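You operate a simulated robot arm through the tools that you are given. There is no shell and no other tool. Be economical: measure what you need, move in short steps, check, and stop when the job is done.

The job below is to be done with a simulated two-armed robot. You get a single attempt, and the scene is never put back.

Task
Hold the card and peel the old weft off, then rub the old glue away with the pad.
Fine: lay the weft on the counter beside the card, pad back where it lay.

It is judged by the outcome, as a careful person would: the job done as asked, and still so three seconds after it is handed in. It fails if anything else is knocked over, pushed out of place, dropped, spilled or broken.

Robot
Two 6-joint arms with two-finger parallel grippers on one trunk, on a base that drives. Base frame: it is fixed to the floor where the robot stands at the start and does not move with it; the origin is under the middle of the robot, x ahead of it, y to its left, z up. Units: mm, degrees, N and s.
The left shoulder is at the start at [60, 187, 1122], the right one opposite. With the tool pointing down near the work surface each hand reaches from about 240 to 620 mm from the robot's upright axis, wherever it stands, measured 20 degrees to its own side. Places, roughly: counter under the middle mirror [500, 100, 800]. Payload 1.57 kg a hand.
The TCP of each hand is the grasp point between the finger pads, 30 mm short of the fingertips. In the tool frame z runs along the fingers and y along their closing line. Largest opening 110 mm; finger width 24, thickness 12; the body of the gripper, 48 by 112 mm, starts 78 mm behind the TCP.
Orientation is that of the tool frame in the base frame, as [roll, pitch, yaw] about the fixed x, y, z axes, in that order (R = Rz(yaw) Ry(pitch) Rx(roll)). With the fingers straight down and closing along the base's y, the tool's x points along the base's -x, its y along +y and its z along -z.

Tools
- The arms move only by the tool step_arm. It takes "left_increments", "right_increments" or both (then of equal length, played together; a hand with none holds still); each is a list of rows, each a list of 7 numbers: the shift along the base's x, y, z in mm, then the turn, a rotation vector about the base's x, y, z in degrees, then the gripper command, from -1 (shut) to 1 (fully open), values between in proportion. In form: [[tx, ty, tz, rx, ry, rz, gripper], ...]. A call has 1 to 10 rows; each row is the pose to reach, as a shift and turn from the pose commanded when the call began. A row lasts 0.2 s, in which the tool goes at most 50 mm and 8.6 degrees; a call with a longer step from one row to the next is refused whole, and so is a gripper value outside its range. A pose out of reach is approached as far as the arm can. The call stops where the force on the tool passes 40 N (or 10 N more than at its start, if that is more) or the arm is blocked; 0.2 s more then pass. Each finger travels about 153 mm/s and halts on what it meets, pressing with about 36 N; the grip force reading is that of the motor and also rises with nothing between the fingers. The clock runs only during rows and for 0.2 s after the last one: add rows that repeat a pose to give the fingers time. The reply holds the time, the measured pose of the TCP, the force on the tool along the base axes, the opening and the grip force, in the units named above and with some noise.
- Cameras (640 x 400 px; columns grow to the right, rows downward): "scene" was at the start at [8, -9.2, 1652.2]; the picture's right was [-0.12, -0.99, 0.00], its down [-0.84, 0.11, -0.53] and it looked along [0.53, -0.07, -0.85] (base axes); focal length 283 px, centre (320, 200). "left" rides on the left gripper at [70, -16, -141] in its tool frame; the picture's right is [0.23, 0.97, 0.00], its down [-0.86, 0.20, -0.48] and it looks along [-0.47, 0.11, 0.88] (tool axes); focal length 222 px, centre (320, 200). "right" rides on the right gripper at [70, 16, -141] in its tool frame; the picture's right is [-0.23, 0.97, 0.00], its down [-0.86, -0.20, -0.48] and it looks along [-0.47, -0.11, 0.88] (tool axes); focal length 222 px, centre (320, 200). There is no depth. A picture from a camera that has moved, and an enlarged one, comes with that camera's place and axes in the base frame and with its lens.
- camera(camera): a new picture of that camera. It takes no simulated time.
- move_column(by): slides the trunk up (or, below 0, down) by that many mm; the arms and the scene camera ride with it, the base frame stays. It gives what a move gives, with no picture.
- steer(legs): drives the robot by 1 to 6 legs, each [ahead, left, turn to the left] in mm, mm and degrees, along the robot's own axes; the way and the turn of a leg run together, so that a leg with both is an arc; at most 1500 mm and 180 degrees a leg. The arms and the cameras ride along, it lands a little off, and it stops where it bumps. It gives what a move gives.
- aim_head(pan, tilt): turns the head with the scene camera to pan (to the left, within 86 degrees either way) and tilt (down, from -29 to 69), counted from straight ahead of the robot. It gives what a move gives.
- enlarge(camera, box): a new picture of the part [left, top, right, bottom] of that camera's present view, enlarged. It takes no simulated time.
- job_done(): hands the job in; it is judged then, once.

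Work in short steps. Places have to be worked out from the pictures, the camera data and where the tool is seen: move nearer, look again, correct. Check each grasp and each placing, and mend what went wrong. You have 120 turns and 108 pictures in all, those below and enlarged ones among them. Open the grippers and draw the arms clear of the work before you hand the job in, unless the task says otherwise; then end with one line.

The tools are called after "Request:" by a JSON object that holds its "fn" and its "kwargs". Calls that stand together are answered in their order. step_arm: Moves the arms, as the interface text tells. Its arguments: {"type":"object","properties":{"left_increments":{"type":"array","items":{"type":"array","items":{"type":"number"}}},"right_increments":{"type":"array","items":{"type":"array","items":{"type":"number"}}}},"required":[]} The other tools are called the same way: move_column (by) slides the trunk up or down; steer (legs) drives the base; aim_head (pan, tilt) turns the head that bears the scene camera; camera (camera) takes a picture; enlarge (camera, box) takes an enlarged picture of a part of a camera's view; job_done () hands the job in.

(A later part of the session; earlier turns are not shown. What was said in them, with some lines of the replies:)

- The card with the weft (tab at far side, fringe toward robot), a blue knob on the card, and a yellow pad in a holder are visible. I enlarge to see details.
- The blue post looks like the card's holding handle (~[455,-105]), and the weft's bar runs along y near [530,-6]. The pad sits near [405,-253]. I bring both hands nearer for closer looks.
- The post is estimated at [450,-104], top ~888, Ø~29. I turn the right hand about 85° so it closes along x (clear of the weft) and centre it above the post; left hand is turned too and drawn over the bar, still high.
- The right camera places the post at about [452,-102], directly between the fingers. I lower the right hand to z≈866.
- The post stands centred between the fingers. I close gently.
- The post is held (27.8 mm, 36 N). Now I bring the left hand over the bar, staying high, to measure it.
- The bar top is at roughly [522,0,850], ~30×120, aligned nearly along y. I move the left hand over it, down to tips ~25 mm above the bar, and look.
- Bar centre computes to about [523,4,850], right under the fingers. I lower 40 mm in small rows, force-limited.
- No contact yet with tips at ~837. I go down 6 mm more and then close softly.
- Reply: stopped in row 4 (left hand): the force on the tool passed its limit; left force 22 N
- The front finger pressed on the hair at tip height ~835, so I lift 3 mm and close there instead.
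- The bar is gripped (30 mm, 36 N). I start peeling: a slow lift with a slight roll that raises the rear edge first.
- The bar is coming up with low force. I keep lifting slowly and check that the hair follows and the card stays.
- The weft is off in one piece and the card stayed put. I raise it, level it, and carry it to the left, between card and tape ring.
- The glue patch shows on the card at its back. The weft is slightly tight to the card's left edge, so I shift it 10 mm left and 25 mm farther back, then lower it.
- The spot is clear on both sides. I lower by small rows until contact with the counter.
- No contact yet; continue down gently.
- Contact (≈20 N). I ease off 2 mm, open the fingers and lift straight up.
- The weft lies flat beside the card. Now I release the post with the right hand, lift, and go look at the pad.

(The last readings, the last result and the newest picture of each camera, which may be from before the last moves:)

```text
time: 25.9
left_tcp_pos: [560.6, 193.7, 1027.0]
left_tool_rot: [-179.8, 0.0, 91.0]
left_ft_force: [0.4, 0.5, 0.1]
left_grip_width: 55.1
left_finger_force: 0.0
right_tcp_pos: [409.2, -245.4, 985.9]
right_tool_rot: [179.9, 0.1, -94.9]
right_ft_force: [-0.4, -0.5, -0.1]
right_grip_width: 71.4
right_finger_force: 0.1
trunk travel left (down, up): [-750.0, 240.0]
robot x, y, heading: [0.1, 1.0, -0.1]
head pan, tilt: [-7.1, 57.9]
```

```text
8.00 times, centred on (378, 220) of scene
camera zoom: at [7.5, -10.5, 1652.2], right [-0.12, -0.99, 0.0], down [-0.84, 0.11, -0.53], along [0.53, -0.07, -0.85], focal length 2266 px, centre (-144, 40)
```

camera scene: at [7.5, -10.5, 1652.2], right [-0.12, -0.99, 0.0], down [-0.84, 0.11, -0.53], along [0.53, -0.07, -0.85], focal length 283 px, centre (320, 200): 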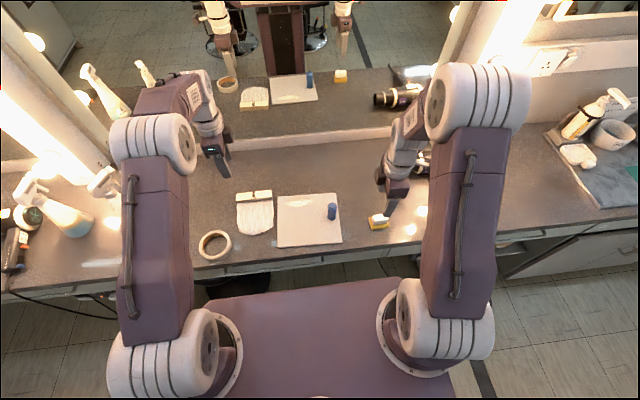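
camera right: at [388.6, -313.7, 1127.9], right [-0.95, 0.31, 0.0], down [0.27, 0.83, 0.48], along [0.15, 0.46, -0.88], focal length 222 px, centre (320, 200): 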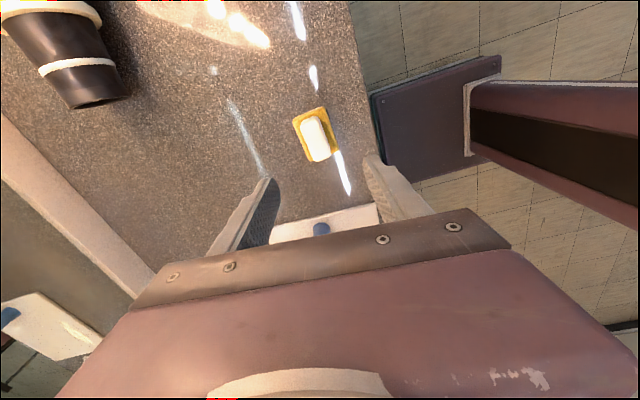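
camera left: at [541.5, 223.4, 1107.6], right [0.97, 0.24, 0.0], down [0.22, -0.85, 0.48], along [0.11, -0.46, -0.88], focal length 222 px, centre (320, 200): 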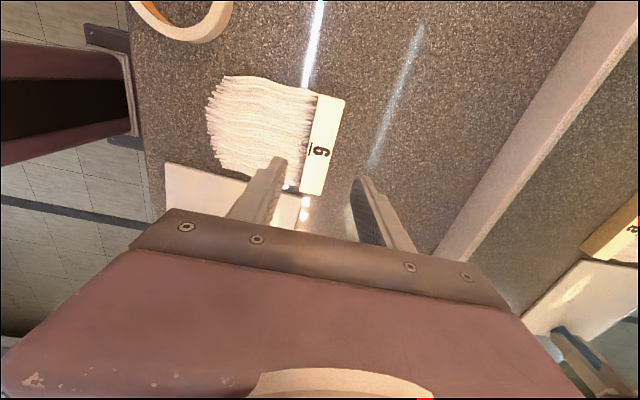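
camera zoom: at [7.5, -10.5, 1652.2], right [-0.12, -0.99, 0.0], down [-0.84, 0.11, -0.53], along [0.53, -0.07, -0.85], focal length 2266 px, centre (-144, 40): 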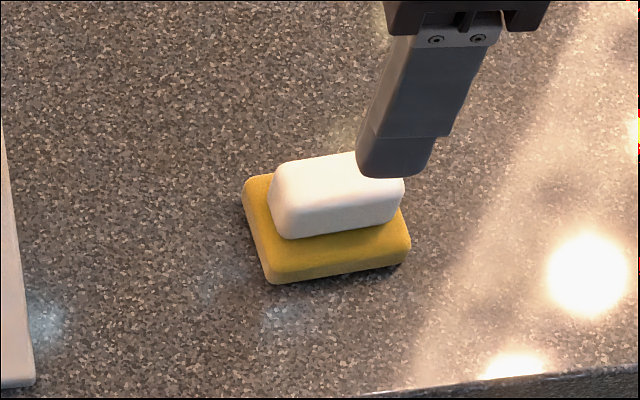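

The pad: white handle (~24×50) on the yellow sponge, centre ≈[412,-254], handle top ≈856. I align and descend with tips to ~841.

Request:
{"fn": "step_arm", "kwargs": {"right_increments": [[3, -9, -20, 0, 0, 2.6, 0.1], [3, -9, -50, 0, 0, 2.6, 0.0], [3, -9, -80, 0, 0, 2.6, 0.0], [3, -9, -100, 0, 0, 2.6, 0.0], [3, -9, -107, 0, 0, 2.6, 0.0], [3, -9, -107, 0, 0, 2.6, 0.0]]}}

Request:
{"fn": "camera", "kwargs": {"camera": "right"}}

Request:
{"fn": "enlarge", "kwargs": {"camera": "scene", "box": [338, 195, 418, 245]}}

```text
time: 27.3
left_tcp_pos: [561.8, 195.1, 1026.9]
left_tool_rot: [-179.7, 0.0, 91.0]
left_ft_force: [0.2, 0.0, -0.1]
left_grip_width: 54.8
left_finger_force: 0.0
right_tcp_pos: [414.6, -253.5, 879.0]
right_tool_rot: [-180.0, -0.1, -92.4]
right_ft_force: [0.0, -0.9, 0.2]
right_grip_width: 55.2
right_finger_force: 0.1
trunk travel left (down, up): [-750.0, 240.0]
robot x, y, heading: [0.1, -0.3, 0.1]
head pan, tilt: [-7.1, 57.9]
```

```text
70 pictures are left
camera right: at [397.2, -322.9, 1021.4], right [-0.96, 0.27, 0.0], down [0.23, 0.85, 0.48], along [0.13, 0.46, -0.88], focal length 222 px, centre (320, 200)
```

right: 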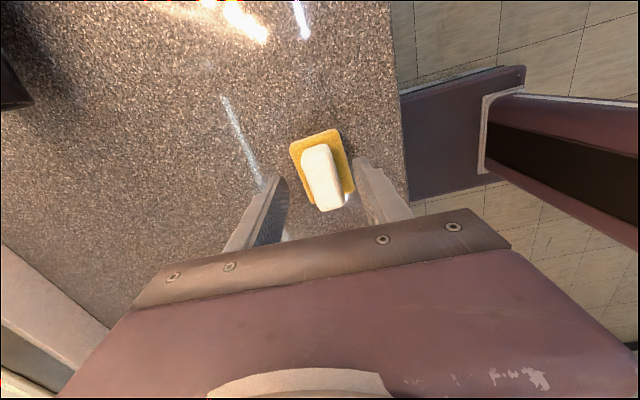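

```text
8.00 times, centred on (378, 220) of scene
camera zoom: at [8.1, -9.1, 1652.2], right [-0.12, -0.99, 0.0], down [-0.84, 0.11, -0.53], along [0.53, -0.07, -0.85], focal length 2266 px, centre (-144, 40)
```

zoom: 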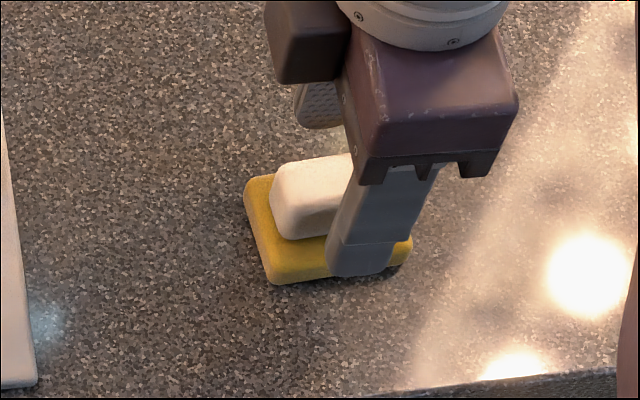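

Fingers straddle the handle symmetrically. I go down 8 mm and close.

Request:
{"fn": "step_arm", "kwargs": {"right_increments": [[0, 0, -4, 0, 0, 0, 0], [0, 0, -8, 0, 0, 0, 0], [0, 0, -8, 0, 0, 0, -0.2], [0, 0, -8, 0, 0, 0, -0.4], [0, 0, -8, 0, 0, 0, -0.6], [0, 0, -8, 0, 0, 0, -1], [0, 0, -8, 0, 0, 0, -1]]}}

Request:
{"fn": "enlarge", "kwargs": {"camera": "scene", "box": [338, 195, 418, 245]}}

```text
time: 28.9
left_tcp_pos: [562.7, 194.1, 1027.2]
left_tool_rot: [-179.7, 0.0, 90.9]
left_ft_force: [0.2, 0.0, 0.4]
left_grip_width: 54.7
left_finger_force: 0.0
right_tcp_pos: [413.0, -253.6, 870.1]
right_tool_rot: [-180.0, -0.1, -92.4]
right_ft_force: [0.2, 0.8, -0.3]
right_grip_width: 22.6
right_finger_force: 35.3
trunk travel left (down, up): [-750.0, 240.0]
robot x, y, heading: [2.5, 3.1, -0.0]
head pan, tilt: [-7.1, 57.9]
```

```text
8.00 times, centred on (378, 220) of scene
camera zoom: at [8.2, -9.2, 1652.2], right [-0.12, -0.99, 0.0], down [-0.84, 0.11, -0.53], along [0.53, -0.07, -0.85], focal length 2266 px, centre (-144, 40)
```

zoom: 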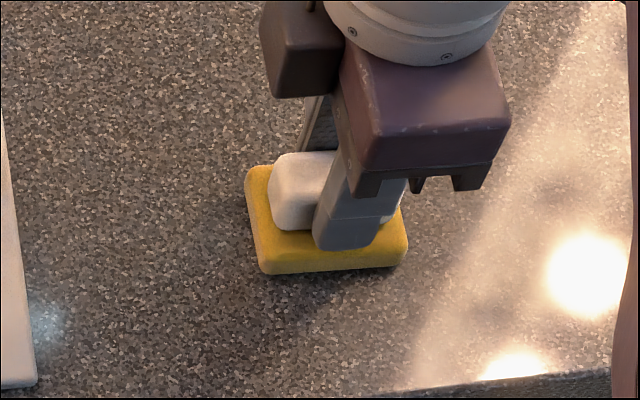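

The pad is gripped (22.6 mm). I lift it and carry it over the post onto the card's bare middle, where the left hand can take it over while the right goes back to holding the post.

Request:
{"fn": "step_arm", "kwargs": {"right_increments": [[0, 0, 40, 0, 0, 0, -1], [0, 0, 80, 0, 0, 0, -1], [5, 40, 110, 0, 0, 0, -1], [12, 85, 115, 0, 0, 0, -1], [19, 130, 115, 0, 0, 0, -1], [26, 175, 115, 0, 0, 0, -1], [33, 220, 115, 0, 0, 0, -1], [37, 262, 115, 0, 0, 0, -1], [37, 262, 75, 0, 0, 0, -1], [37, 262, 45, 0, 0, 0, -1]]}}

Request:
{"fn": "enlarge", "kwargs": {"camera": "scene", "box": [190, 150, 390, 275]}}

```text
refused: row 3 steps farther than a row can; nothing moved
```

```text
3.20 times, centred on (290, 212) of scene
camera zoom: at [8.2, -9.2, 1652.2], right [-0.12, -0.99, 0.0], down [-0.84, 0.11, -0.53], along [0.53, -0.07, -0.85], focal length 906 px, centre (416, 160)
```

zoom: 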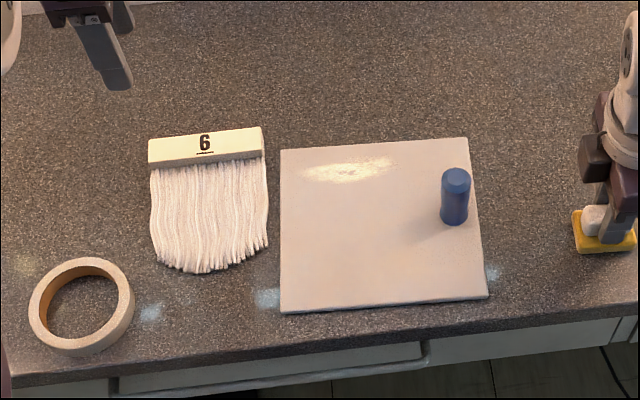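

One row was too long; I resend with shorter steps.

Request:
{"fn": "step_arm", "kwargs": {"right_increments": [[0, 0, 40, 0, 0, 0, -1], [0, 0, 80, 0, 0, 0, -1], [3, 30, 110, 0, 0, 0, -1], [10, 75, 115, 0, 0, 0, -1], [17, 120, 115, 0, 0, 0, -1], [24, 165, 115, 0, 0, 0, -1], [31, 210, 115, 0, 0, 0, -1], [37, 255, 115, 0, 0, 0, -1], [37, 262, 75, 0, 0, 0, -1], [37, 262, 45, 0, 0, 0, -1]]}}

Request:
{"fn": "enlarge", "kwargs": {"camera": "scene", "box": [190, 150, 390, 275]}}

```text
time: 31.1
left_tcp_pos: [560.7, 194.3, 1026.2]
left_tool_rot: [-179.8, 0.0, 91.0]
left_ft_force: [0.0, 1.1, -0.3]
left_grip_width: 55.0
left_finger_force: 0.1
right_tcp_pos: [451.4, 7.6, 916.5]
right_tool_rot: [180.0, 0.0, -92.3]
right_ft_force: [0.3, -0.3, -1.1]
right_grip_width: 22.7
right_finger_force: 35.1
trunk travel left (down, up): [-750.0, 240.0]
robot x, y, heading: [0.7, 2.3, -0.2]
head pan, tilt: [-7.1, 57.9]
```

```text
3.20 times, centred on (290, 212) of scene
camera zoom: at [8.9, -9.2, 1652.3], right [-0.12, -0.99, 0.0], down [-0.84, 0.11, -0.53], along [0.53, -0.07, -0.85], focal length 906 px, centre (416, 160)
```

zoom: 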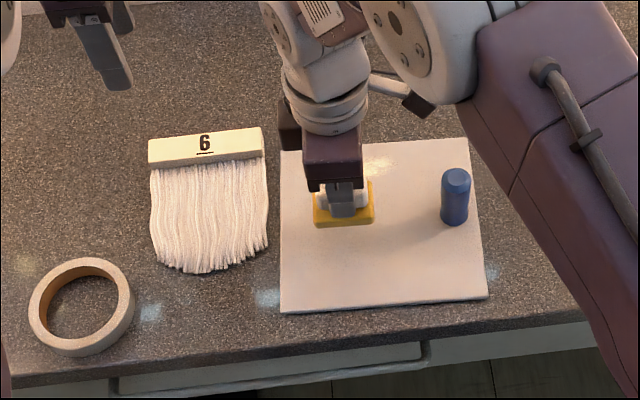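

The pad hovers above the card. I lower it gently to contact.

Request:
{"fn": "step_arm", "kwargs": {"right_increments": [[0, 0, -20, 0, 0, 0, -1], [0, 0, -30, 0, 0, 0, -1], [0, 0, -33, 0, 0, 0, -1], [0, 0, -36, 0, 0, 0, -1]]}}

```text
time: 32.1
left_tcp_pos: [561.1, 193.8, 1025.6]
left_tool_rot: [-179.7, 0.0, 91.0]
left_ft_force: [-1.1, 0.1, 0.2]
left_grip_width: 55.4
left_finger_force: 0.1
right_tcp_pos: [451.3, 8.5, 881.1]
right_tool_rot: [179.9, 0.0, -92.4]
right_ft_force: [0.1, -0.2, -0.8]
right_grip_width: 22.7
right_finger_force: 35.2
trunk travel left (down, up): [-750.0, 240.0]
robot x, y, heading: [1.1, 0.9, 0.1]
head pan, tilt: [-7.1, 57.9]
```

Request:
{"fn": "step_arm", "kwargs": {"right_increments": [[0, 0, -1, 0, 0, 0, -1], [0, 0, -2, 0, 0, 0, -1], [0, 0, -3, 0, 0, 0, -1], [0, 0, -4, 0, 0, 0, -1]]}}

```text
time: 33.1
left_tcp_pos: [559.7, 193.4, 1027.9]
left_tool_rot: [-179.9, 0.0, 91.0]
left_ft_force: [0.1, 0.7, -0.3]
left_grip_width: 55.0
left_finger_force: 0.0
right_tcp_pos: [450.0, 9.4, 878.6]
right_tool_rot: [-179.6, 0.1, -92.4]
right_ft_force: [1.0, -3.9, 24.4]
right_grip_width: 22.7
right_finger_force: 35.6
trunk travel left (down, up): [-750.0, 240.0]
robot x, y, heading: [1.6, 5.9, 0.1]
head pan, tilt: [-7.1, 57.9]
```

Contact at ~879. I ease off, release the pad, lift, and return the right hand above the post.

Request:
{"fn": "step_arm", "kwargs": {"right_increments": [[0, 0, 2, 0, 0, 0, -0.7], [0, 0, 2, 0, 0, 0, -0.4], [0, 0, 2, 0, 0, 0, 0], [0, 0, 2, 0, 0, 0, 0.3], [0, 0, 40, 0, 0, 0, 0.3], [0, 0, 80, 0, 0, 0, 0.3], [1, -30, 110, 0, 0, 0, 0.3], [2, -75, 110, 0, 0, 0, 0.3], [3, -113, 110, 0, 0, 0, 0.3], [3, -113, 70, 0, 0, 0, 0.3]]}}

Request:
{"fn": "camera", "kwargs": {"camera": "right"}}

Request:
{"fn": "enlarge", "kwargs": {"camera": "scene", "box": [190, 150, 390, 275]}}

```text
time: 35.3
left_tcp_pos: [562.6, 193.4, 1026.0]
left_tool_rot: [-179.7, 0.0, 90.9]
left_ft_force: [-0.3, -0.4, 0.9]
left_grip_width: 54.9
left_finger_force: 0.1
right_tcp_pos: [455.1, -103.0, 945.8]
right_tool_rot: [-179.9, -0.1, -92.3]
right_ft_force: [0.0, 0.2, 0.1]
right_grip_width: 71.4
right_finger_force: 0.0
trunk travel left (down, up): [-750.0, 240.0]
robot x, y, heading: [0.0, 1.5, 0.1]
head pan, tilt: [-7.1, 57.9]
```

```text
65 pictures are left
camera right: at [438.7, -172.3, 1087.9], right [-0.96, 0.27, 0.0], down [0.23, 0.85, 0.48], along [0.13, 0.46, -0.88], focal length 222 px, centre (320, 200)
```

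right: 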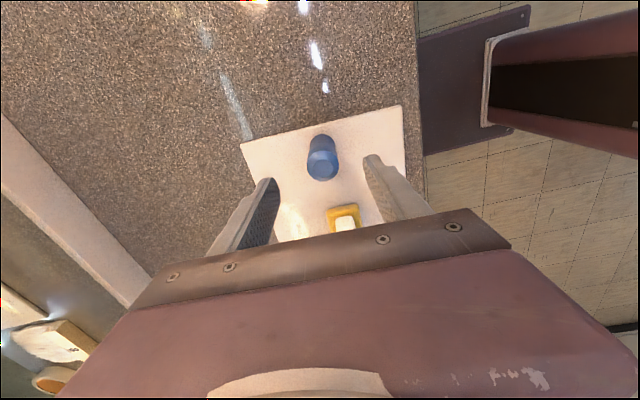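

```text
3.20 times, centred on (290, 212) of scene
camera zoom: at [10.1, -8.4, 1652.3], right [-0.12, -0.99, 0.0], down [-0.84, 0.1, -0.53], along [0.53, -0.07, -0.85], focal length 906 px, centre (416, 160)
```

zoom: 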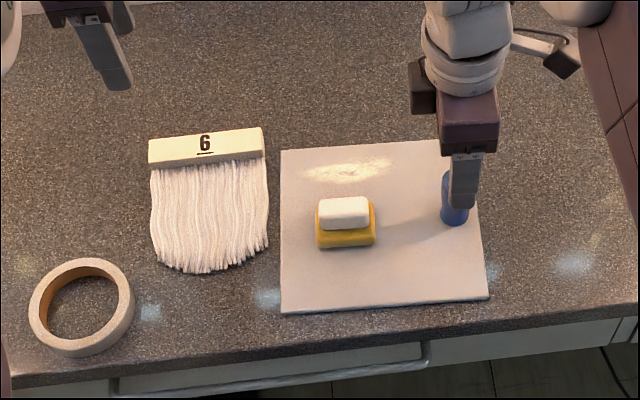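

The post is between the right fingers again. I lower and grip it, while bringing the left hand above the pad.

Request:
{"fn": "step_arm", "kwargs": {"right_increments": [[-1, -1, -40, 0, 0, 0, 0.3], [-1, -1, -70, 0, 0, 0, 0.3], [-1, -1, -80, 0, 0, 0, 0.3], [-1, -1, -80, 0, 0, 0, 0], [-1, -1, -80, 0, 0, 0, -0.3], [-1, -1, -80, 0, 0, 0, -0.6], [-1, -1, -80, 0, 0, 0, -1], [-1, -1, -80, 0, 0, 0, -1]], "left_increments": [[-20, -35, 0, 0, 0, -1, 0], [-40, -70, 0, 0, 0, -2, 0], [-60, -105, 0, 0, 0, -3.3, 0], [-80, -140, 0, 0, 0, -3.3, 0], [-100, -165, -10, 0, 0, -3.3, 0], [-110, -184, -30, 0, 0, -3.3, 0], [-110, -184, -60, 0, 0, -3.3, 0], [-110, -184, -80, 0, 0, -3.3, 0]]}}

Request:
{"fn": "camera", "kwargs": {"camera": "left"}}

Request:
{"fn": "enlarge", "kwargs": {"camera": "scene", "box": [190, 150, 390, 275]}}

```text
time: 37.1
left_tcp_pos: [450.8, 9.7, 946.8]
left_tool_rot: [-179.9, 0.1, 87.7]
left_ft_force: [-0.7, 1.3, -0.2]
left_grip_width: 54.7
left_finger_force: 0.1
right_tcp_pos: [452.0, -106.1, 866.3]
right_tool_rot: [-180.0, 0.1, -92.4]
right_ft_force: [1.0, 0.0, 1.6]
right_grip_width: 27.8
right_finger_force: 36.0
trunk travel left (down, up): [-750.0, 240.0]
robot x, y, heading: [-3.1, 1.2, 0.0]
head pan, tilt: [-7.1, 57.9]
```

```text
63 pictures are left
camera left: at [435.2, 79.9, 1087.8], right [0.98, 0.19, 0.0], down [0.17, -0.86, 0.48], along [0.09, -0.47, -0.88], focal length 222 px, centre (320, 200)
```

left: 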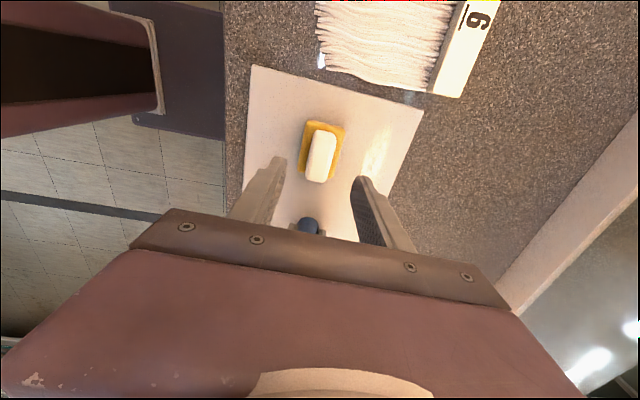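

```text
3.20 times, centred on (290, 212) of scene
camera zoom: at [8.1, -9.2, 1652.3], right [-0.12, -0.99, 0.0], down [-0.84, 0.11, -0.53], along [0.53, -0.07, -0.85], focal length 906 px, centre (416, 160)
```

zoom: 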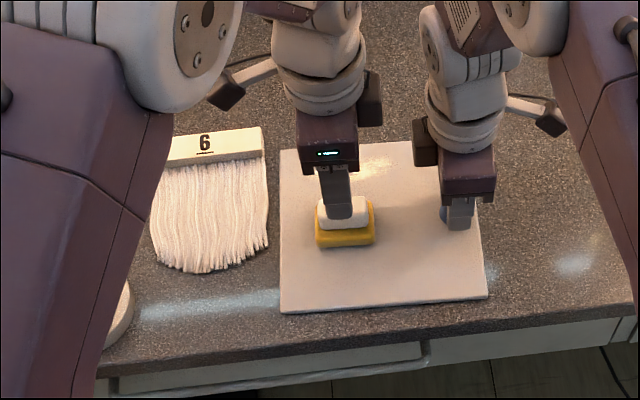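

Handle centre computes to [449,10]: aligned. Lower 68 mm and grip it with the left hand.

Request:
{"fn": "step_arm", "kwargs": {"left_increments": [[-1, 1, -30, 0, 0, 0, 0], [-1, 1, -55, 0, 0, 0, 0], [-1, 1, -64, 0, 0, 0, 0], [-1, 1, -67, 0, 0, 0, 0], [-1, 1, -67, 0, 0, 0, -0.2], [-1, 1, -67, 0, 0, 0, -0.4], [-1, 1, -67, 0, 0, 0, -0.6], [-1, 1, -67, 0, 0, 0, -1], [-1, 1, -67, 0, 0, 0, -1]]}}

Request:
{"fn": "enlarge", "kwargs": {"camera": "scene", "box": [260, 150, 360, 212]}}

```text
time: 39.1
left_tcp_pos: [450.1, 11.1, 878.0]
left_tool_rot: [-179.8, 0.0, 87.6]
left_ft_force: [-0.8, -0.4, 0.8]
left_grip_width: 22.7
left_finger_force: 35.1
right_tcp_pos: [453.1, -106.6, 866.1]
right_tool_rot: [180.0, -0.1, -92.4]
right_ft_force: [-0.1, -0.7, 6.0]
right_grip_width: 28.1
right_finger_force: 35.8
trunk travel left (down, up): [-750.0, 240.0]
robot x, y, heading: [-3.6, -1.6, -0.1]
head pan, tilt: [-7.1, 57.9]
```

```text
6.40 times, centred on (310, 181) of scene
camera zoom: at [7.7, -9.0, 1652.2], right [-0.12, -0.99, 0.0], down [-0.84, 0.11, -0.53], along [0.53, -0.07, -0.85], focal length 1813 px, centre (384, 322)
```

zoom: 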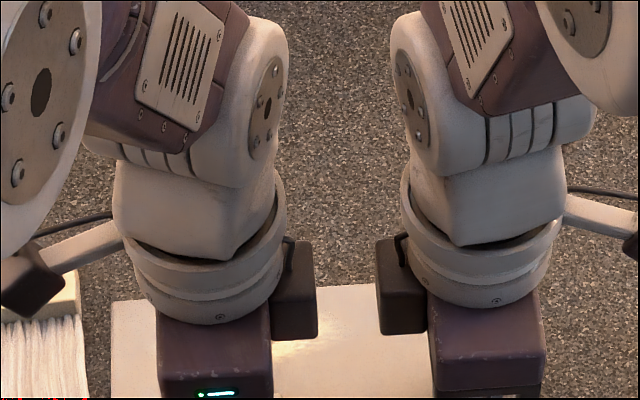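

Left hand holds the pad. I lift slightly and move it behind, over the left part of the glue patch (~[520,18]).

Request:
{"fn": "step_arm", "kwargs": {"left_increments": [[0, 0, 12, 0, 0, 0, -1], [35, 3, 15, 0, 0, 0, -1], [70, 7, 15, 0, 0, 0, -1], [70, 7, 8, 0, 0, 0, -1], [70, 7, 4, 0, 0, 0, -1]]}}

Request:
{"fn": "camera", "kwargs": {"camera": "left"}}

Request:
{"fn": "enlarge", "kwargs": {"camera": "scene", "box": [250, 140, 390, 228]}}

```text
time: 40.3
left_tcp_pos: [520.7, 19.9, 883.0]
left_tool_rot: [-179.7, -0.1, 87.7]
left_ft_force: [0.0, -0.1, 0.2]
left_grip_width: 22.8
left_finger_force: 35.4
right_tcp_pos: [452.3, -106.5, 866.8]
right_tool_rot: [180.0, 0.0, -92.4]
right_ft_force: [0.3, -0.5, 6.1]
right_grip_width: 27.8
right_finger_force: 36.0
trunk travel left (down, up): [-750.0, 240.0]
robot x, y, heading: [-1.9, -1.7, -0.1]
head pan, tilt: [-7.1, 57.9]
```

```text
60 pictures are left
camera left: at [505.6, 89.4, 1024.3], right [0.98, 0.19, 0.0], down [0.17, -0.86, 0.48], along [0.09, -0.47, -0.88], focal length 222 px, centre (320, 200)
```

left: 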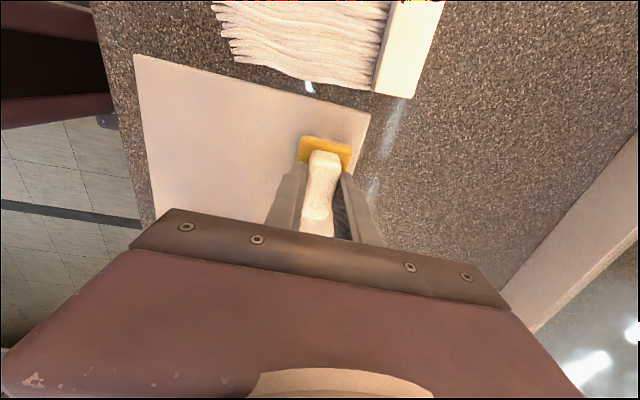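

```text
4.55 times, centred on (320, 184) of scene
camera zoom: at [7.6, -9.1, 1652.2], right [-0.12, -0.99, 0.0], down [-0.84, 0.11, -0.53], along [0.53, -0.07, -0.85], focal length 1288 px, centre (320, 273)
```

zoom: 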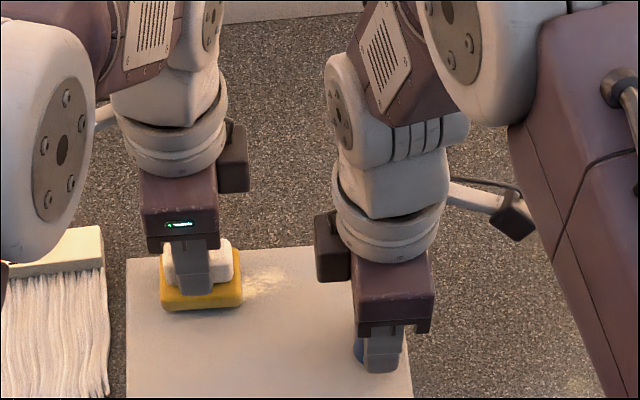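

The pad is over the glue's left part with clearance between the hands. I press down until light contact force.

Request:
{"fn": "step_arm", "kwargs": {"left_increments": [[0, -2, -2, 0, 0, 0, -1], [0, -2, -4, 0, 0, 0, -1], [0, -2, -5, 0, 0, 0, -1]]}}

```text
time: 41.1
left_tcp_pos: [520.1, 17.1, 879.7]
left_tool_rot: [-179.8, -0.1, 87.7]
left_ft_force: [-2.3, 1.5, 8.2]
left_grip_width: 22.8
left_finger_force: 35.5
right_tcp_pos: [451.8, -107.3, 865.9]
right_tool_rot: [-180.0, 0.0, -92.4]
right_ft_force: [3.5, -1.0, 0.2]
right_grip_width: 28.1
right_finger_force: 36.3
trunk travel left (down, up): [-750.0, 240.0]
robot x, y, heading: [2.2, 2.4, 0.3]
head pan, tilt: [-7.1, 57.9]
```

Pressing at ~8 N. I start rubbing strokes along y toward the right end and back.

Request:
{"fn": "step_arm", "kwargs": {"left_increments": [[0, -8, -0.5, 0, 0, 0, -1], [0, -16, -0.5, 0, 0, 0, -1], [0, -24, -0.5, 0, 0, 0, -1], [0, -32, -0.5, 0, 0, 0, -1], [0, -38, -0.5, 0, 0, 0, -1], [0, -30, -0.5, 0, 0, 0, -1], [0, -20, -0.5, 0, 0, 0, -1], [0, -10, -0.5, 0, 0, 0, -1], [0, 0, -0.5, 0, 0, 0, -1]]}}

Request:
{"fn": "enlarge", "kwargs": {"camera": "scene", "box": [250, 140, 390, 228]}}

```text
time: 43.1
left_tcp_pos: [520.8, 17.5, 878.8]
left_tool_rot: [-179.8, 0.0, 87.6]
left_ft_force: [0.2, -4.8, 13.1]
left_grip_width: 22.7
left_finger_force: 35.2
right_tcp_pos: [452.6, -106.3, 867.6]
right_tool_rot: [180.0, -0.1, -92.4]
right_ft_force: [-0.3, 6.0, -6.6]
right_grip_width: 28.0
right_finger_force: 36.3
trunk travel left (down, up): [-750.0, 240.0]
robot x, y, heading: [-0.1, -1.7, 0.1]
head pan, tilt: [-7.1, 57.9]
```

```text
4.55 times, centred on (320, 184) of scene
camera zoom: at [6.9, -9.3, 1652.2], right [-0.12, -0.99, 0.0], down [-0.84, 0.11, -0.53], along [0.53, -0.07, -0.85], focal length 1288 px, centre (320, 273)
```

zoom: 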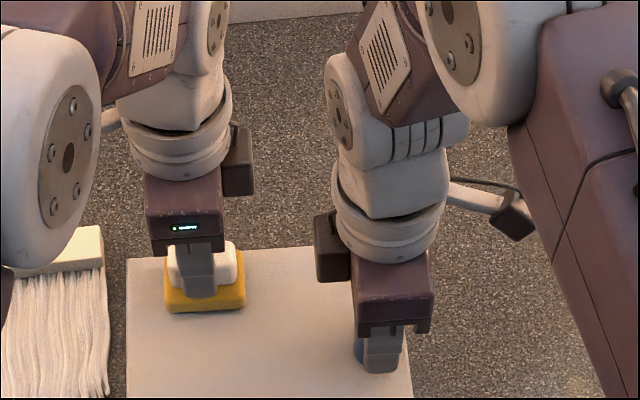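

The right part already looks clean. I do more strokes with small offsets in x and a bit farther left to cover all.

Request:
{"fn": "step_arm", "kwargs": {"left_increments": [[6, 8, 0, 0, 0, 0, -1], [10, 0, 0, 0, 0, 0, -1], [10, -13, 0, 0, 0, 0, -1], [10, -26, 0, 0, 0, 0, -1], [8, -37, 0, 0, 0, 0, -1], [-4, -37, 0, 0, 0, 0, -1], [-10, -26, 0, 0, 0, 0, -1], [-10, -13, 0, 0, 0, 0, -1], [-10, 0, 0, 0, 0, 0, -1], [-8, 10, 0, 0, 0, 0, -1]]}}

Request:
{"fn": "step_arm", "kwargs": {"left_increments": [[8, 0, 0, 0, 0, 0, -1], [8, -14, 0, 0, 0, 0, -1], [8, -30, 0, 0, 0, 0, -1], [8, -46, 0, 0, 0, 0, -1], [8, -32, 0, 0, 0, 0, -1], [8, -16, 0, 0, 0, 0, -1], [8, 0, 0, 0, 0, 0, -1]]}}

Request:
{"fn": "step_arm", "kwargs": {"left_increments": [[0, 0, 12, 0, 0, 0, -1], [-35, 0, 15, 0, 0, 0, -1], [-75, -5, 15, 0, 0, 0, -1], [-75, -5, 15, 0, 0, 0, -1]]}}

Request:
{"fn": "enlarge", "kwargs": {"camera": "scene", "box": [250, 140, 390, 228]}}

Request:
{"fn": "camera", "kwargs": {"camera": "left"}}

```text
time: 45.3
left_tcp_pos: [513.5, 26.0, 878.3]
left_tool_rot: [-179.8, -0.1, 87.7]
left_ft_force: [-0.4, -4.2, 10.7]
left_grip_width: 22.7
left_finger_force: 35.1
right_tcp_pos: [451.9, -106.5, 866.5]
right_tool_rot: [-180.0, 0.1, -92.3]
right_ft_force: [0.1, 3.9, -2.2]
right_grip_width: 27.9
right_finger_force: 36.1
trunk travel left (down, up): [-750.0, 240.0]
robot x, y, heading: [2.0, -1.4, 0.3]
head pan, tilt: [-7.1, 57.9]
```

```text
time: 46.9
left_tcp_pos: [521.2, 27.4, 878.6]
left_tool_rot: [-179.8, -0.1, 87.7]
left_ft_force: [-0.1, -2.3, 7.7]
left_grip_width: 22.7
left_finger_force: 35.2
right_tcp_pos: [452.7, -106.1, 866.2]
right_tool_rot: [180.0, 0.0, -92.4]
right_ft_force: [-0.9, 3.2, 0.6]
right_grip_width: 28.2
right_finger_force: 36.8
trunk travel left (down, up): [-750.0, 240.0]
robot x, y, heading: [-2.2, 1.0, -0.1]
head pan, tilt: [-7.1, 57.9]
```

```text
time: 47.9
left_tcp_pos: [446.6, 21.8, 893.6]
left_tool_rot: [-179.7, 0.1, 87.6]
left_ft_force: [-0.4, -0.7, -0.6]
left_grip_width: 22.8
left_finger_force: 35.8
right_tcp_pos: [453.4, -105.9, 866.2]
right_tool_rot: [179.9, 0.0, -92.4]
right_ft_force: [-0.3, -0.1, 7.2]
right_grip_width: 27.8
right_finger_force: 36.5
trunk travel left (down, up): [-750.0, 240.0]
robot x, y, heading: [0.0, -1.8, 0.3]
head pan, tilt: [-7.1, 57.9]
```

```text
4.55 times, centred on (320, 184) of scene
camera zoom: at [7.7, -9.0, 1652.3], right [-0.12, -0.99, 0.0], down [-0.84, 0.11, -0.53], along [0.53, -0.07, -0.85], focal length 1288 px, centre (320, 273)
```

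zoom: 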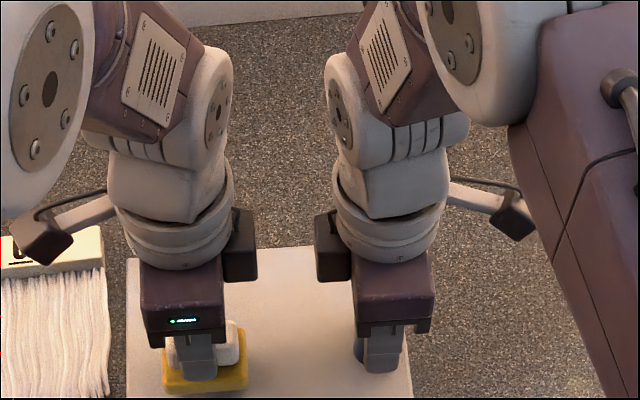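

```text
56 pictures are left
camera left: at [431.4, 91.6, 1033.8], right [0.98, 0.19, 0.0], down [0.17, -0.86, 0.48], along [0.09, -0.47, -0.88], focal length 222 px, centre (320, 200)
```

left: 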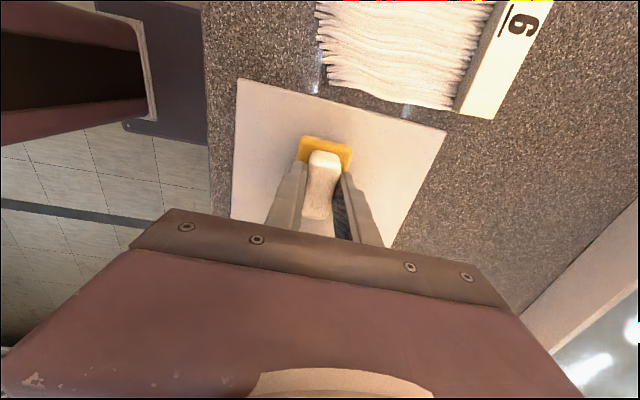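

The visible card surface is clean. I set the pad down on the card and release, then check the whole surface.

Request:
{"fn": "step_arm", "kwargs": {"left_increments": [[2, -8, -8, 0, 0, 0, -1], [2, -8, -13, 0, 0, 0, -1], [2, -8, -14, 0, 0, 0, -1], [2, -8, -14, 0, 0, 0, -1]]}}

```text
time: 48.9
left_tcp_pos: [448.4, 12.6, 878.6]
left_tool_rot: [-179.7, 0.0, 87.7]
left_ft_force: [-1.6, 1.8, 8.4]
left_grip_width: 23.0
left_finger_force: 35.9
right_tcp_pos: [452.4, -105.8, 866.5]
right_tool_rot: [-179.9, 0.0, -92.4]
right_ft_force: [3.5, -0.9, 2.8]
right_grip_width: 28.3
right_finger_force: 35.9
trunk travel left (down, up): [-750.0, 240.0]
robot x, y, heading: [-0.4, -1.1, -0.2]
head pan, tilt: [-7.1, 57.9]
```

Contact (8 N). I open the left hand, lift, and draw it away to the left; then release the post with the right and lift it.

Request:
{"fn": "step_arm", "kwargs": {"left_increments": [[0, 0, 1, 0, 0, 0, -0.4], [0, 0, 1, 0, 0, 0, 0], [0, 0, 1, 0, 0, 0, 0], [0, 0, 40, 0, 0, 0, 0], [0, 0, 80, 0, 0, 0, 0], [0, 0, 120, 0, 0, 0, 0], [0, 40, 145, 0, 0, 0, 0], [10, 85, 150, 0, 0, 0, 0], [20, 130, 150, 0, 0, 0, 0], [30, 175, 150, 0, 0, 0, 0]]}}

Request:
{"fn": "step_arm", "kwargs": {"right_increments": [[0, 0, 0, 0, 0, 0, -0.3], [0, 0, 0, 0, 0, 0, 0], [0, 0, 0, 0, 0, 0, 0.1], [0, 0, 0, 0, 0, 0, 0.1], [0, 0, 40, 0, 0, 0, 0.1], [0, 0, 80, 0, 0, 0, 0.1], [0, 0, 110, 0, 0, 0, 0]], "left_increments": [[0, 0, 0, 0, 0, 0, 0], [0, 20, 0, 0, 0, 0, 0], [0, 40, 0, 0, 0, 0, 0], [0, 60, 0, 0, 0, 0, 0], [0, 60, 0, 0, 0, 0, 0], [0, 60, 0, 0, 0, 0, 0], [0, 60, 0, 0, 0, 0, 0]]}}

Request:
{"fn": "enlarge", "kwargs": {"camera": "scene", "box": [190, 150, 390, 275]}}

Request:
{"fn": "enlarge", "kwargs": {"camera": "scene", "box": [270, 185, 350, 235]}}

```text
time: 51.1
left_tcp_pos: [474.7, 190.0, 1029.7]
left_tool_rot: [-179.7, 0.1, 87.8]
left_ft_force: [0.1, 1.1, -0.5]
left_grip_width: 54.9
left_finger_force: 0.1
right_tcp_pos: [451.5, -105.8, 867.2]
right_tool_rot: [180.0, 0.1, -92.4]
right_ft_force: [0.5, 1.1, 6.1]
right_grip_width: 27.7
right_finger_force: 36.2
trunk travel left (down, up): [-750.0, 240.0]
robot x, y, heading: [-0.9, 0.3, 0.0]
head pan, tilt: [-7.1, 57.9]
```

```text
time: 52.7
left_tcp_pos: [478.5, 247.4, 1027.4]
left_tool_rot: [-179.8, 0.0, 87.7]
left_ft_force: [-0.5, 0.9, 0.6]
left_grip_width: 54.9
left_finger_force: 0.0
right_tcp_pos: [453.6, -105.1, 977.6]
right_tool_rot: [-180.0, -0.1, -92.4]
right_ft_force: [-0.3, -0.6, -0.4]
right_grip_width: 54.9
right_finger_force: 0.0
trunk travel left (down, up): [-750.0, 240.0]
robot x, y, heading: [4.3, 0.1, -0.1]
head pan, tilt: [-7.1, 57.9]
```

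```text
3.20 times, centred on (290, 212) of scene
camera zoom: at [7.5, -8.8, 1652.2], right [-0.12, -0.99, 0.0], down [-0.84, 0.1, -0.53], along [0.53, -0.07, -0.85], focal length 906 px, centre (416, 160)
```

zoom: 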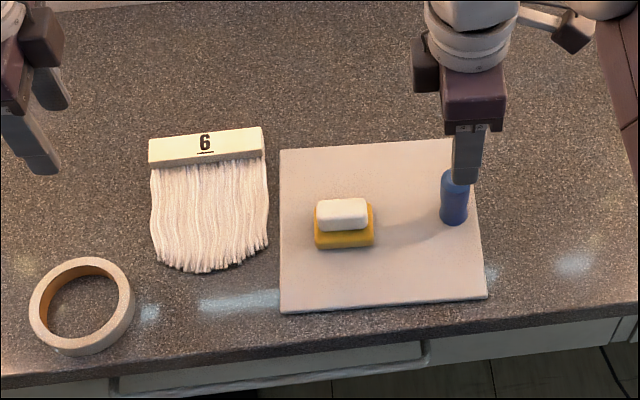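

```text
8.00 times, centred on (310, 210) of scene
camera zoom: at [7.5, -8.8, 1652.2], right [-0.12, -0.99, 0.0], down [-0.84, 0.1, -0.53], along [0.53, -0.07, -0.85], focal length 2266 px, centre (400, 120)
```

zoom: 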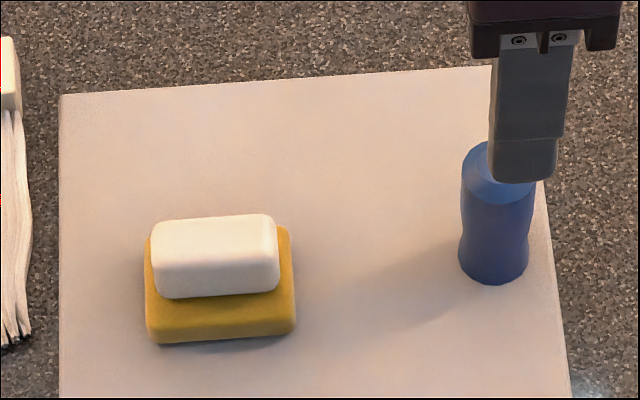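

The glue is gone. The right hand now goes to fetch the pad (handle at ≈[449,12]).

Request:
{"fn": "step_arm", "kwargs": {"right_increments": [[-1, 40, 10, 0, 0, 0, 0], [-3, 80, 10, 0, 0, 0, 0], [-4, 117, 10, 0, 0, 0, 0], [-4, 117, -30, 0, 0, 0, 0], [-4, 117, -50, 0, 0, 0, 0]]}}

Request:
{"fn": "camera", "kwargs": {"camera": "right"}}

```text
time: 53.9
left_tcp_pos: [478.3, 248.5, 1028.0]
left_tool_rot: [-179.7, 0.1, 87.7]
left_ft_force: [0.7, 0.2, 0.2]
left_grip_width: 55.0
left_finger_force: 0.1
right_tcp_pos: [449.4, 12.5, 925.9]
right_tool_rot: [-180.0, 0.1, -92.5]
right_ft_force: [-0.5, 0.6, 0.5]
right_grip_width: 54.8
right_finger_force: 0.1
trunk travel left (down, up): [-750.0, 240.0]
robot x, y, heading: [3.4, -2.0, -0.1]
head pan, tilt: [-7.1, 57.9]
```

```text
53 pictures are left
camera right: at [430.6, -56.5, 1067.8], right [-0.96, 0.27, 0.0], down [0.23, 0.85, 0.48], along [0.13, 0.46, -0.88], focal length 222 px, centre (320, 200)
```

right: 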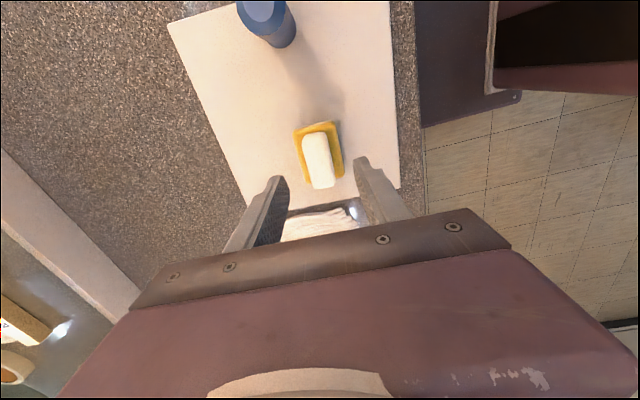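

Aligned; lower 47 mm and grip.

Request:
{"fn": "step_arm", "kwargs": {"right_increments": [[1, -1, -25, 0, 0, 0, 0], [1, -1, -40, 0, 0, 0, 0], [1, -1, -46, 0, 0, 0, 0], [1, -1, -46, 0, 0, 0, -0.2], [1, -1, -46, 0, 0, 0, -0.4], [1, -1, -46, 0, 0, 0, -0.6], [1, -1, -46, 0, 0, 0, -1], [1, -1, -46, 0, 0, 0, -1]]}}

```text
time: 55.7
left_tcp_pos: [477.9, 248.1, 1029.1]
left_tool_rot: [-179.9, 0.0, 87.7]
left_ft_force: [-0.8, 0.2, -0.4]
left_grip_width: 55.1
left_finger_force: 0.0
right_tcp_pos: [449.3, 9.9, 879.9]
right_tool_rot: [-180.0, -0.1, -92.5]
right_ft_force: [-0.3, -0.2, -0.1]
right_grip_width: 22.6
right_finger_force: 35.9
trunk travel left (down, up): [-750.0, 240.0]
robot x, y, heading: [-1.9, 0.6, 0.1]
head pan, tilt: [-7.1, 57.9]
```

Gripped (22.6 mm). I carry the pad back over the post to its old place, stopping some way above the counter.

Request:
{"fn": "step_arm", "kwargs": {"right_increments": [[0, 0, 40, 0, 0, 0, -1], [0, 0, 80, 0, 0, 0, -1], [-3, -20, 108, 0, 0, 0, -1], [-10, -65, 110, 0, 0, 0, -1], [-17, -110, 110, 0, 0, 0, -1], [-24, -155, 110, 0, 0, 0, -1], [-31, -200, 110, 0, 0, 0, -1], [-37, -240, 100, 0, 0, 0, -1], [-39, -263, 60, 0, 0, 0, -1], [-39, -263, 15, 0, 0, 0, -1]]}}

Request:
{"fn": "enlarge", "kwargs": {"camera": "scene", "box": [338, 195, 418, 245]}}

```text
time: 57.9
left_tcp_pos: [479.7, 248.1, 1028.4]
left_tool_rot: [-179.7, 0.0, 87.6]
left_ft_force: [-0.3, -0.1, -0.5]
left_grip_width: 55.1
left_finger_force: 0.0
right_tcp_pos: [412.5, -252.5, 892.6]
right_tool_rot: [-180.0, 0.0, -92.4]
right_ft_force: [0.3, -0.1, -0.8]
right_grip_width: 22.9
right_finger_force: 35.4
trunk travel left (down, up): [-750.0, 240.0]
robot x, y, heading: [2.1, -1.3, -0.1]
head pan, tilt: [-7.1, 57.9]
```

```text
8.00 times, centred on (378, 220) of scene
camera zoom: at [9.8, -9.3, 1652.3], right [-0.12, -0.99, 0.0], down [-0.84, 0.11, -0.53], along [0.53, -0.07, -0.85], focal length 2266 px, centre (-144, 40)
```

zoom: 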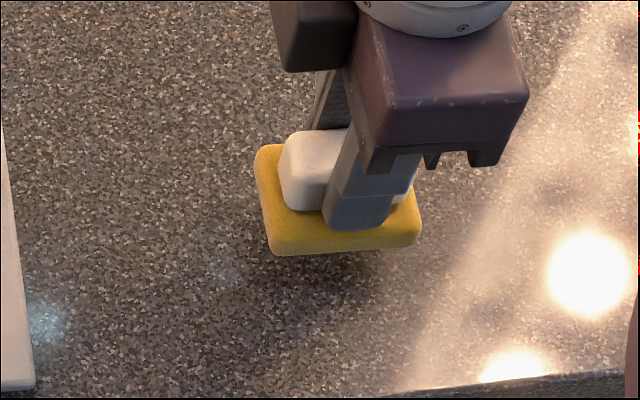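

Request:
{"fn": "step_arm", "kwargs": {"right_increments": [[-1, 0, -12, 0, 0, 0, -1], [-1, 0, -17, 0, 0, 0, -1], [-1, 0, -20, 0, 0, 0, -1], [-1, 0, -21, 0, 0, 0, -1]]}}

Request:
{"fn": "enlarge", "kwargs": {"camera": "scene", "box": [338, 195, 418, 245]}}

```text
time: 58.9
left_tcp_pos: [478.3, 248.7, 1028.2]
left_tool_rot: [-179.6, 0.0, 87.7]
left_ft_force: [-0.8, 0.2, 1.0]
left_grip_width: 54.7
left_finger_force: 0.1
right_tcp_pos: [409.0, -251.2, 873.8]
right_tool_rot: [-180.0, 0.0, -92.4]
right_ft_force: [0.0, 0.4, -0.4]
right_grip_width: 22.7
right_finger_force: 35.4
trunk travel left (down, up): [-750.0, 240.0]
robot x, y, heading: [-0.3, 2.5, -0.0]
head pan, tilt: [-7.1, 57.9]
```

```text
8.00 times, centred on (378, 220) of scene
camera zoom: at [8.5, -9.4, 1652.2], right [-0.12, -0.99, 0.0], down [-0.84, 0.11, -0.53], along [0.53, -0.07, -0.85], focal length 2266 px, centre (-144, 40)
```

zoom: 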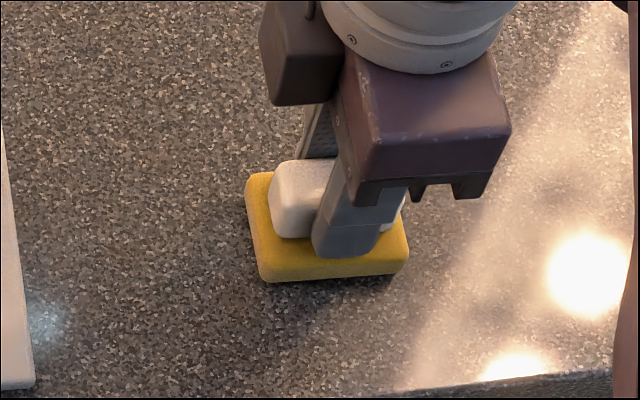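

The pad is nearly exactly at its former place; a ~3.5° yaw remains versus the original picture. I turn it and lower to contact.

Request:
{"fn": "step_arm", "kwargs": {"right_increments": [[0, -1, 1, 0, 0, 3.5, -1], [0, -1, -1, 0, 0, 3.5, -1], [0, -1, -2, 0, 0, 3.5, -1], [0, -1, -3, 0, 0, 3.5, -1]]}}

```text
time: 59.9
left_tcp_pos: [478.2, 249.2, 1028.4]
left_tool_rot: [-179.8, -0.1, 87.7]
left_ft_force: [0.5, -0.2, -0.1]
left_grip_width: 55.0
left_finger_force: 0.1
right_tcp_pos: [409.9, -254.0, 872.2]
right_tool_rot: [-179.8, 0.0, -88.9]
right_ft_force: [1.2, -1.3, 5.6]
right_grip_width: 22.6
right_finger_force: 35.2
trunk travel left (down, up): [-750.0, 240.0]
robot x, y, heading: [0.3, 0.7, -0.2]
head pan, tilt: [-7.1, 57.9]
```

Contact at 5.6 N. I release, lift, and draw both hands clear.

Request:
{"fn": "step_arm", "kwargs": {"right_increments": [[0, 0, 0.5, 0, 0, 0, -0.5], [0, 0, 0.5, 0, 0, 0, -0.2], [0, 0, 0.5, 0, 0, 0, 0.1], [0, 0, 0.5, 0, 0, 0, 0.1], [0, 0, 40, 0, 0, 0, 0.1], [0, 0, 85, 0, 0, 0, 0.3], [0, 0, 130, 0, 0, 0, 0.5], [-20, -20, 165, 0, 0, 0, 0.7], [-40, -40, 195, 0, 0, 0, 1], [-60, -50, 200, 0, 0, 0, 1]], "left_increments": [[0, 0, 0, 0, 0, 0, 0], [0, 0, 0, 0, 0, 0, 0], [0, 0, 0, 0, 0, 0, 0], [0, 0, 20, 0, 0, 0, 0], [0, 0, 40, 0, 0, 0, 0.3], [-20, 10, 60, 0, 0, 0, 0.6], [-40, 20, 70, 0, 0, 0, 1], [-60, 30, 70, 0, 0, 0, 1], [-60, 30, 70, 0, 0, 0, 1], [-60, 30, 70, 0, 0, 0, 1]]}}

Request:
{"fn": "enlarge", "kwargs": {"camera": "scene", "box": [338, 195, 418, 245]}}

Request:
{"fn": "camera", "kwargs": {"camera": "scene"}}

```text
time: 62.1
left_tcp_pos: [416.8, 277.5, 1097.4]
left_tool_rot: [-179.8, 0.1, 87.7]
left_ft_force: [-0.4, 0.3, -0.2]
left_grip_width: 109.7
left_finger_force: 0.1
right_tcp_pos: [349.7, -303.3, 1072.1]
right_tool_rot: [-180.0, 0.0, -88.8]
right_ft_force: [-0.4, -1.2, -0.3]
right_grip_width: 110.0
right_finger_force: 0.1
trunk travel left (down, up): [-750.0, 240.0]
robot x, y, heading: [-0.1, -2.5, 0.1]
head pan, tilt: [-7.1, 57.9]
```

```text
8.00 times, centred on (378, 220) of scene
camera zoom: at [7.6, -9.2, 1652.2], right [-0.12, -0.99, 0.0], down [-0.84, 0.11, -0.53], along [0.53, -0.07, -0.85], focal length 2266 px, centre (-144, 40)
```

zoom: 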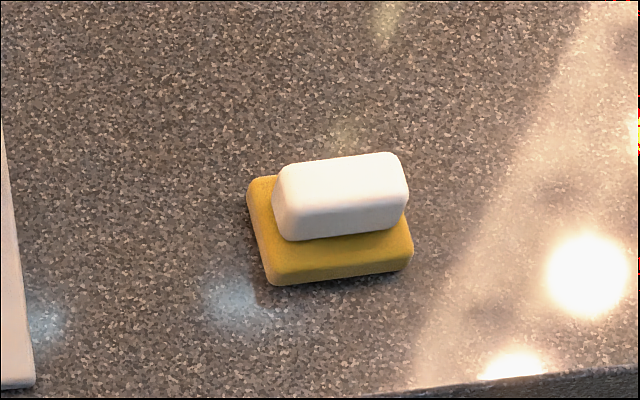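

```text
49 pictures are left
camera scene: at [7.6, -9.2, 1652.2], right [-0.12, -0.99, 0.0], down [-0.84, 0.11, -0.53], along [0.53, -0.07, -0.85], focal length 283 px, centre (320, 200)
```

scene: 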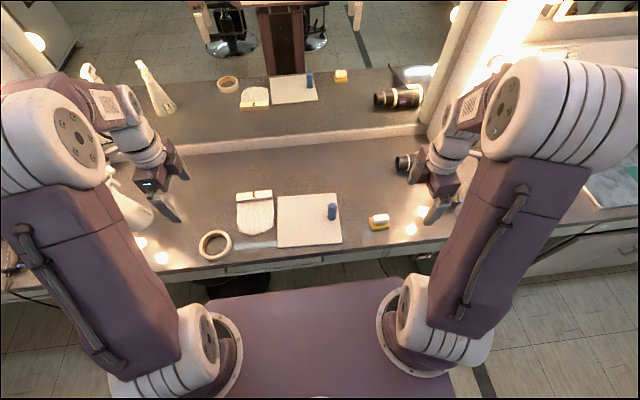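

The pad is back within about 1 mm of where it lay, the weft lies beside the clean card, and everything else is untouched. I hand the job in.

Request:
{"fn": "job_done", "kwargs": {}}

```text
The job is handed in.
```

The old weft is off and lying on the counter just left of the card. The glue is rubbed away and the pad is back where it lay.
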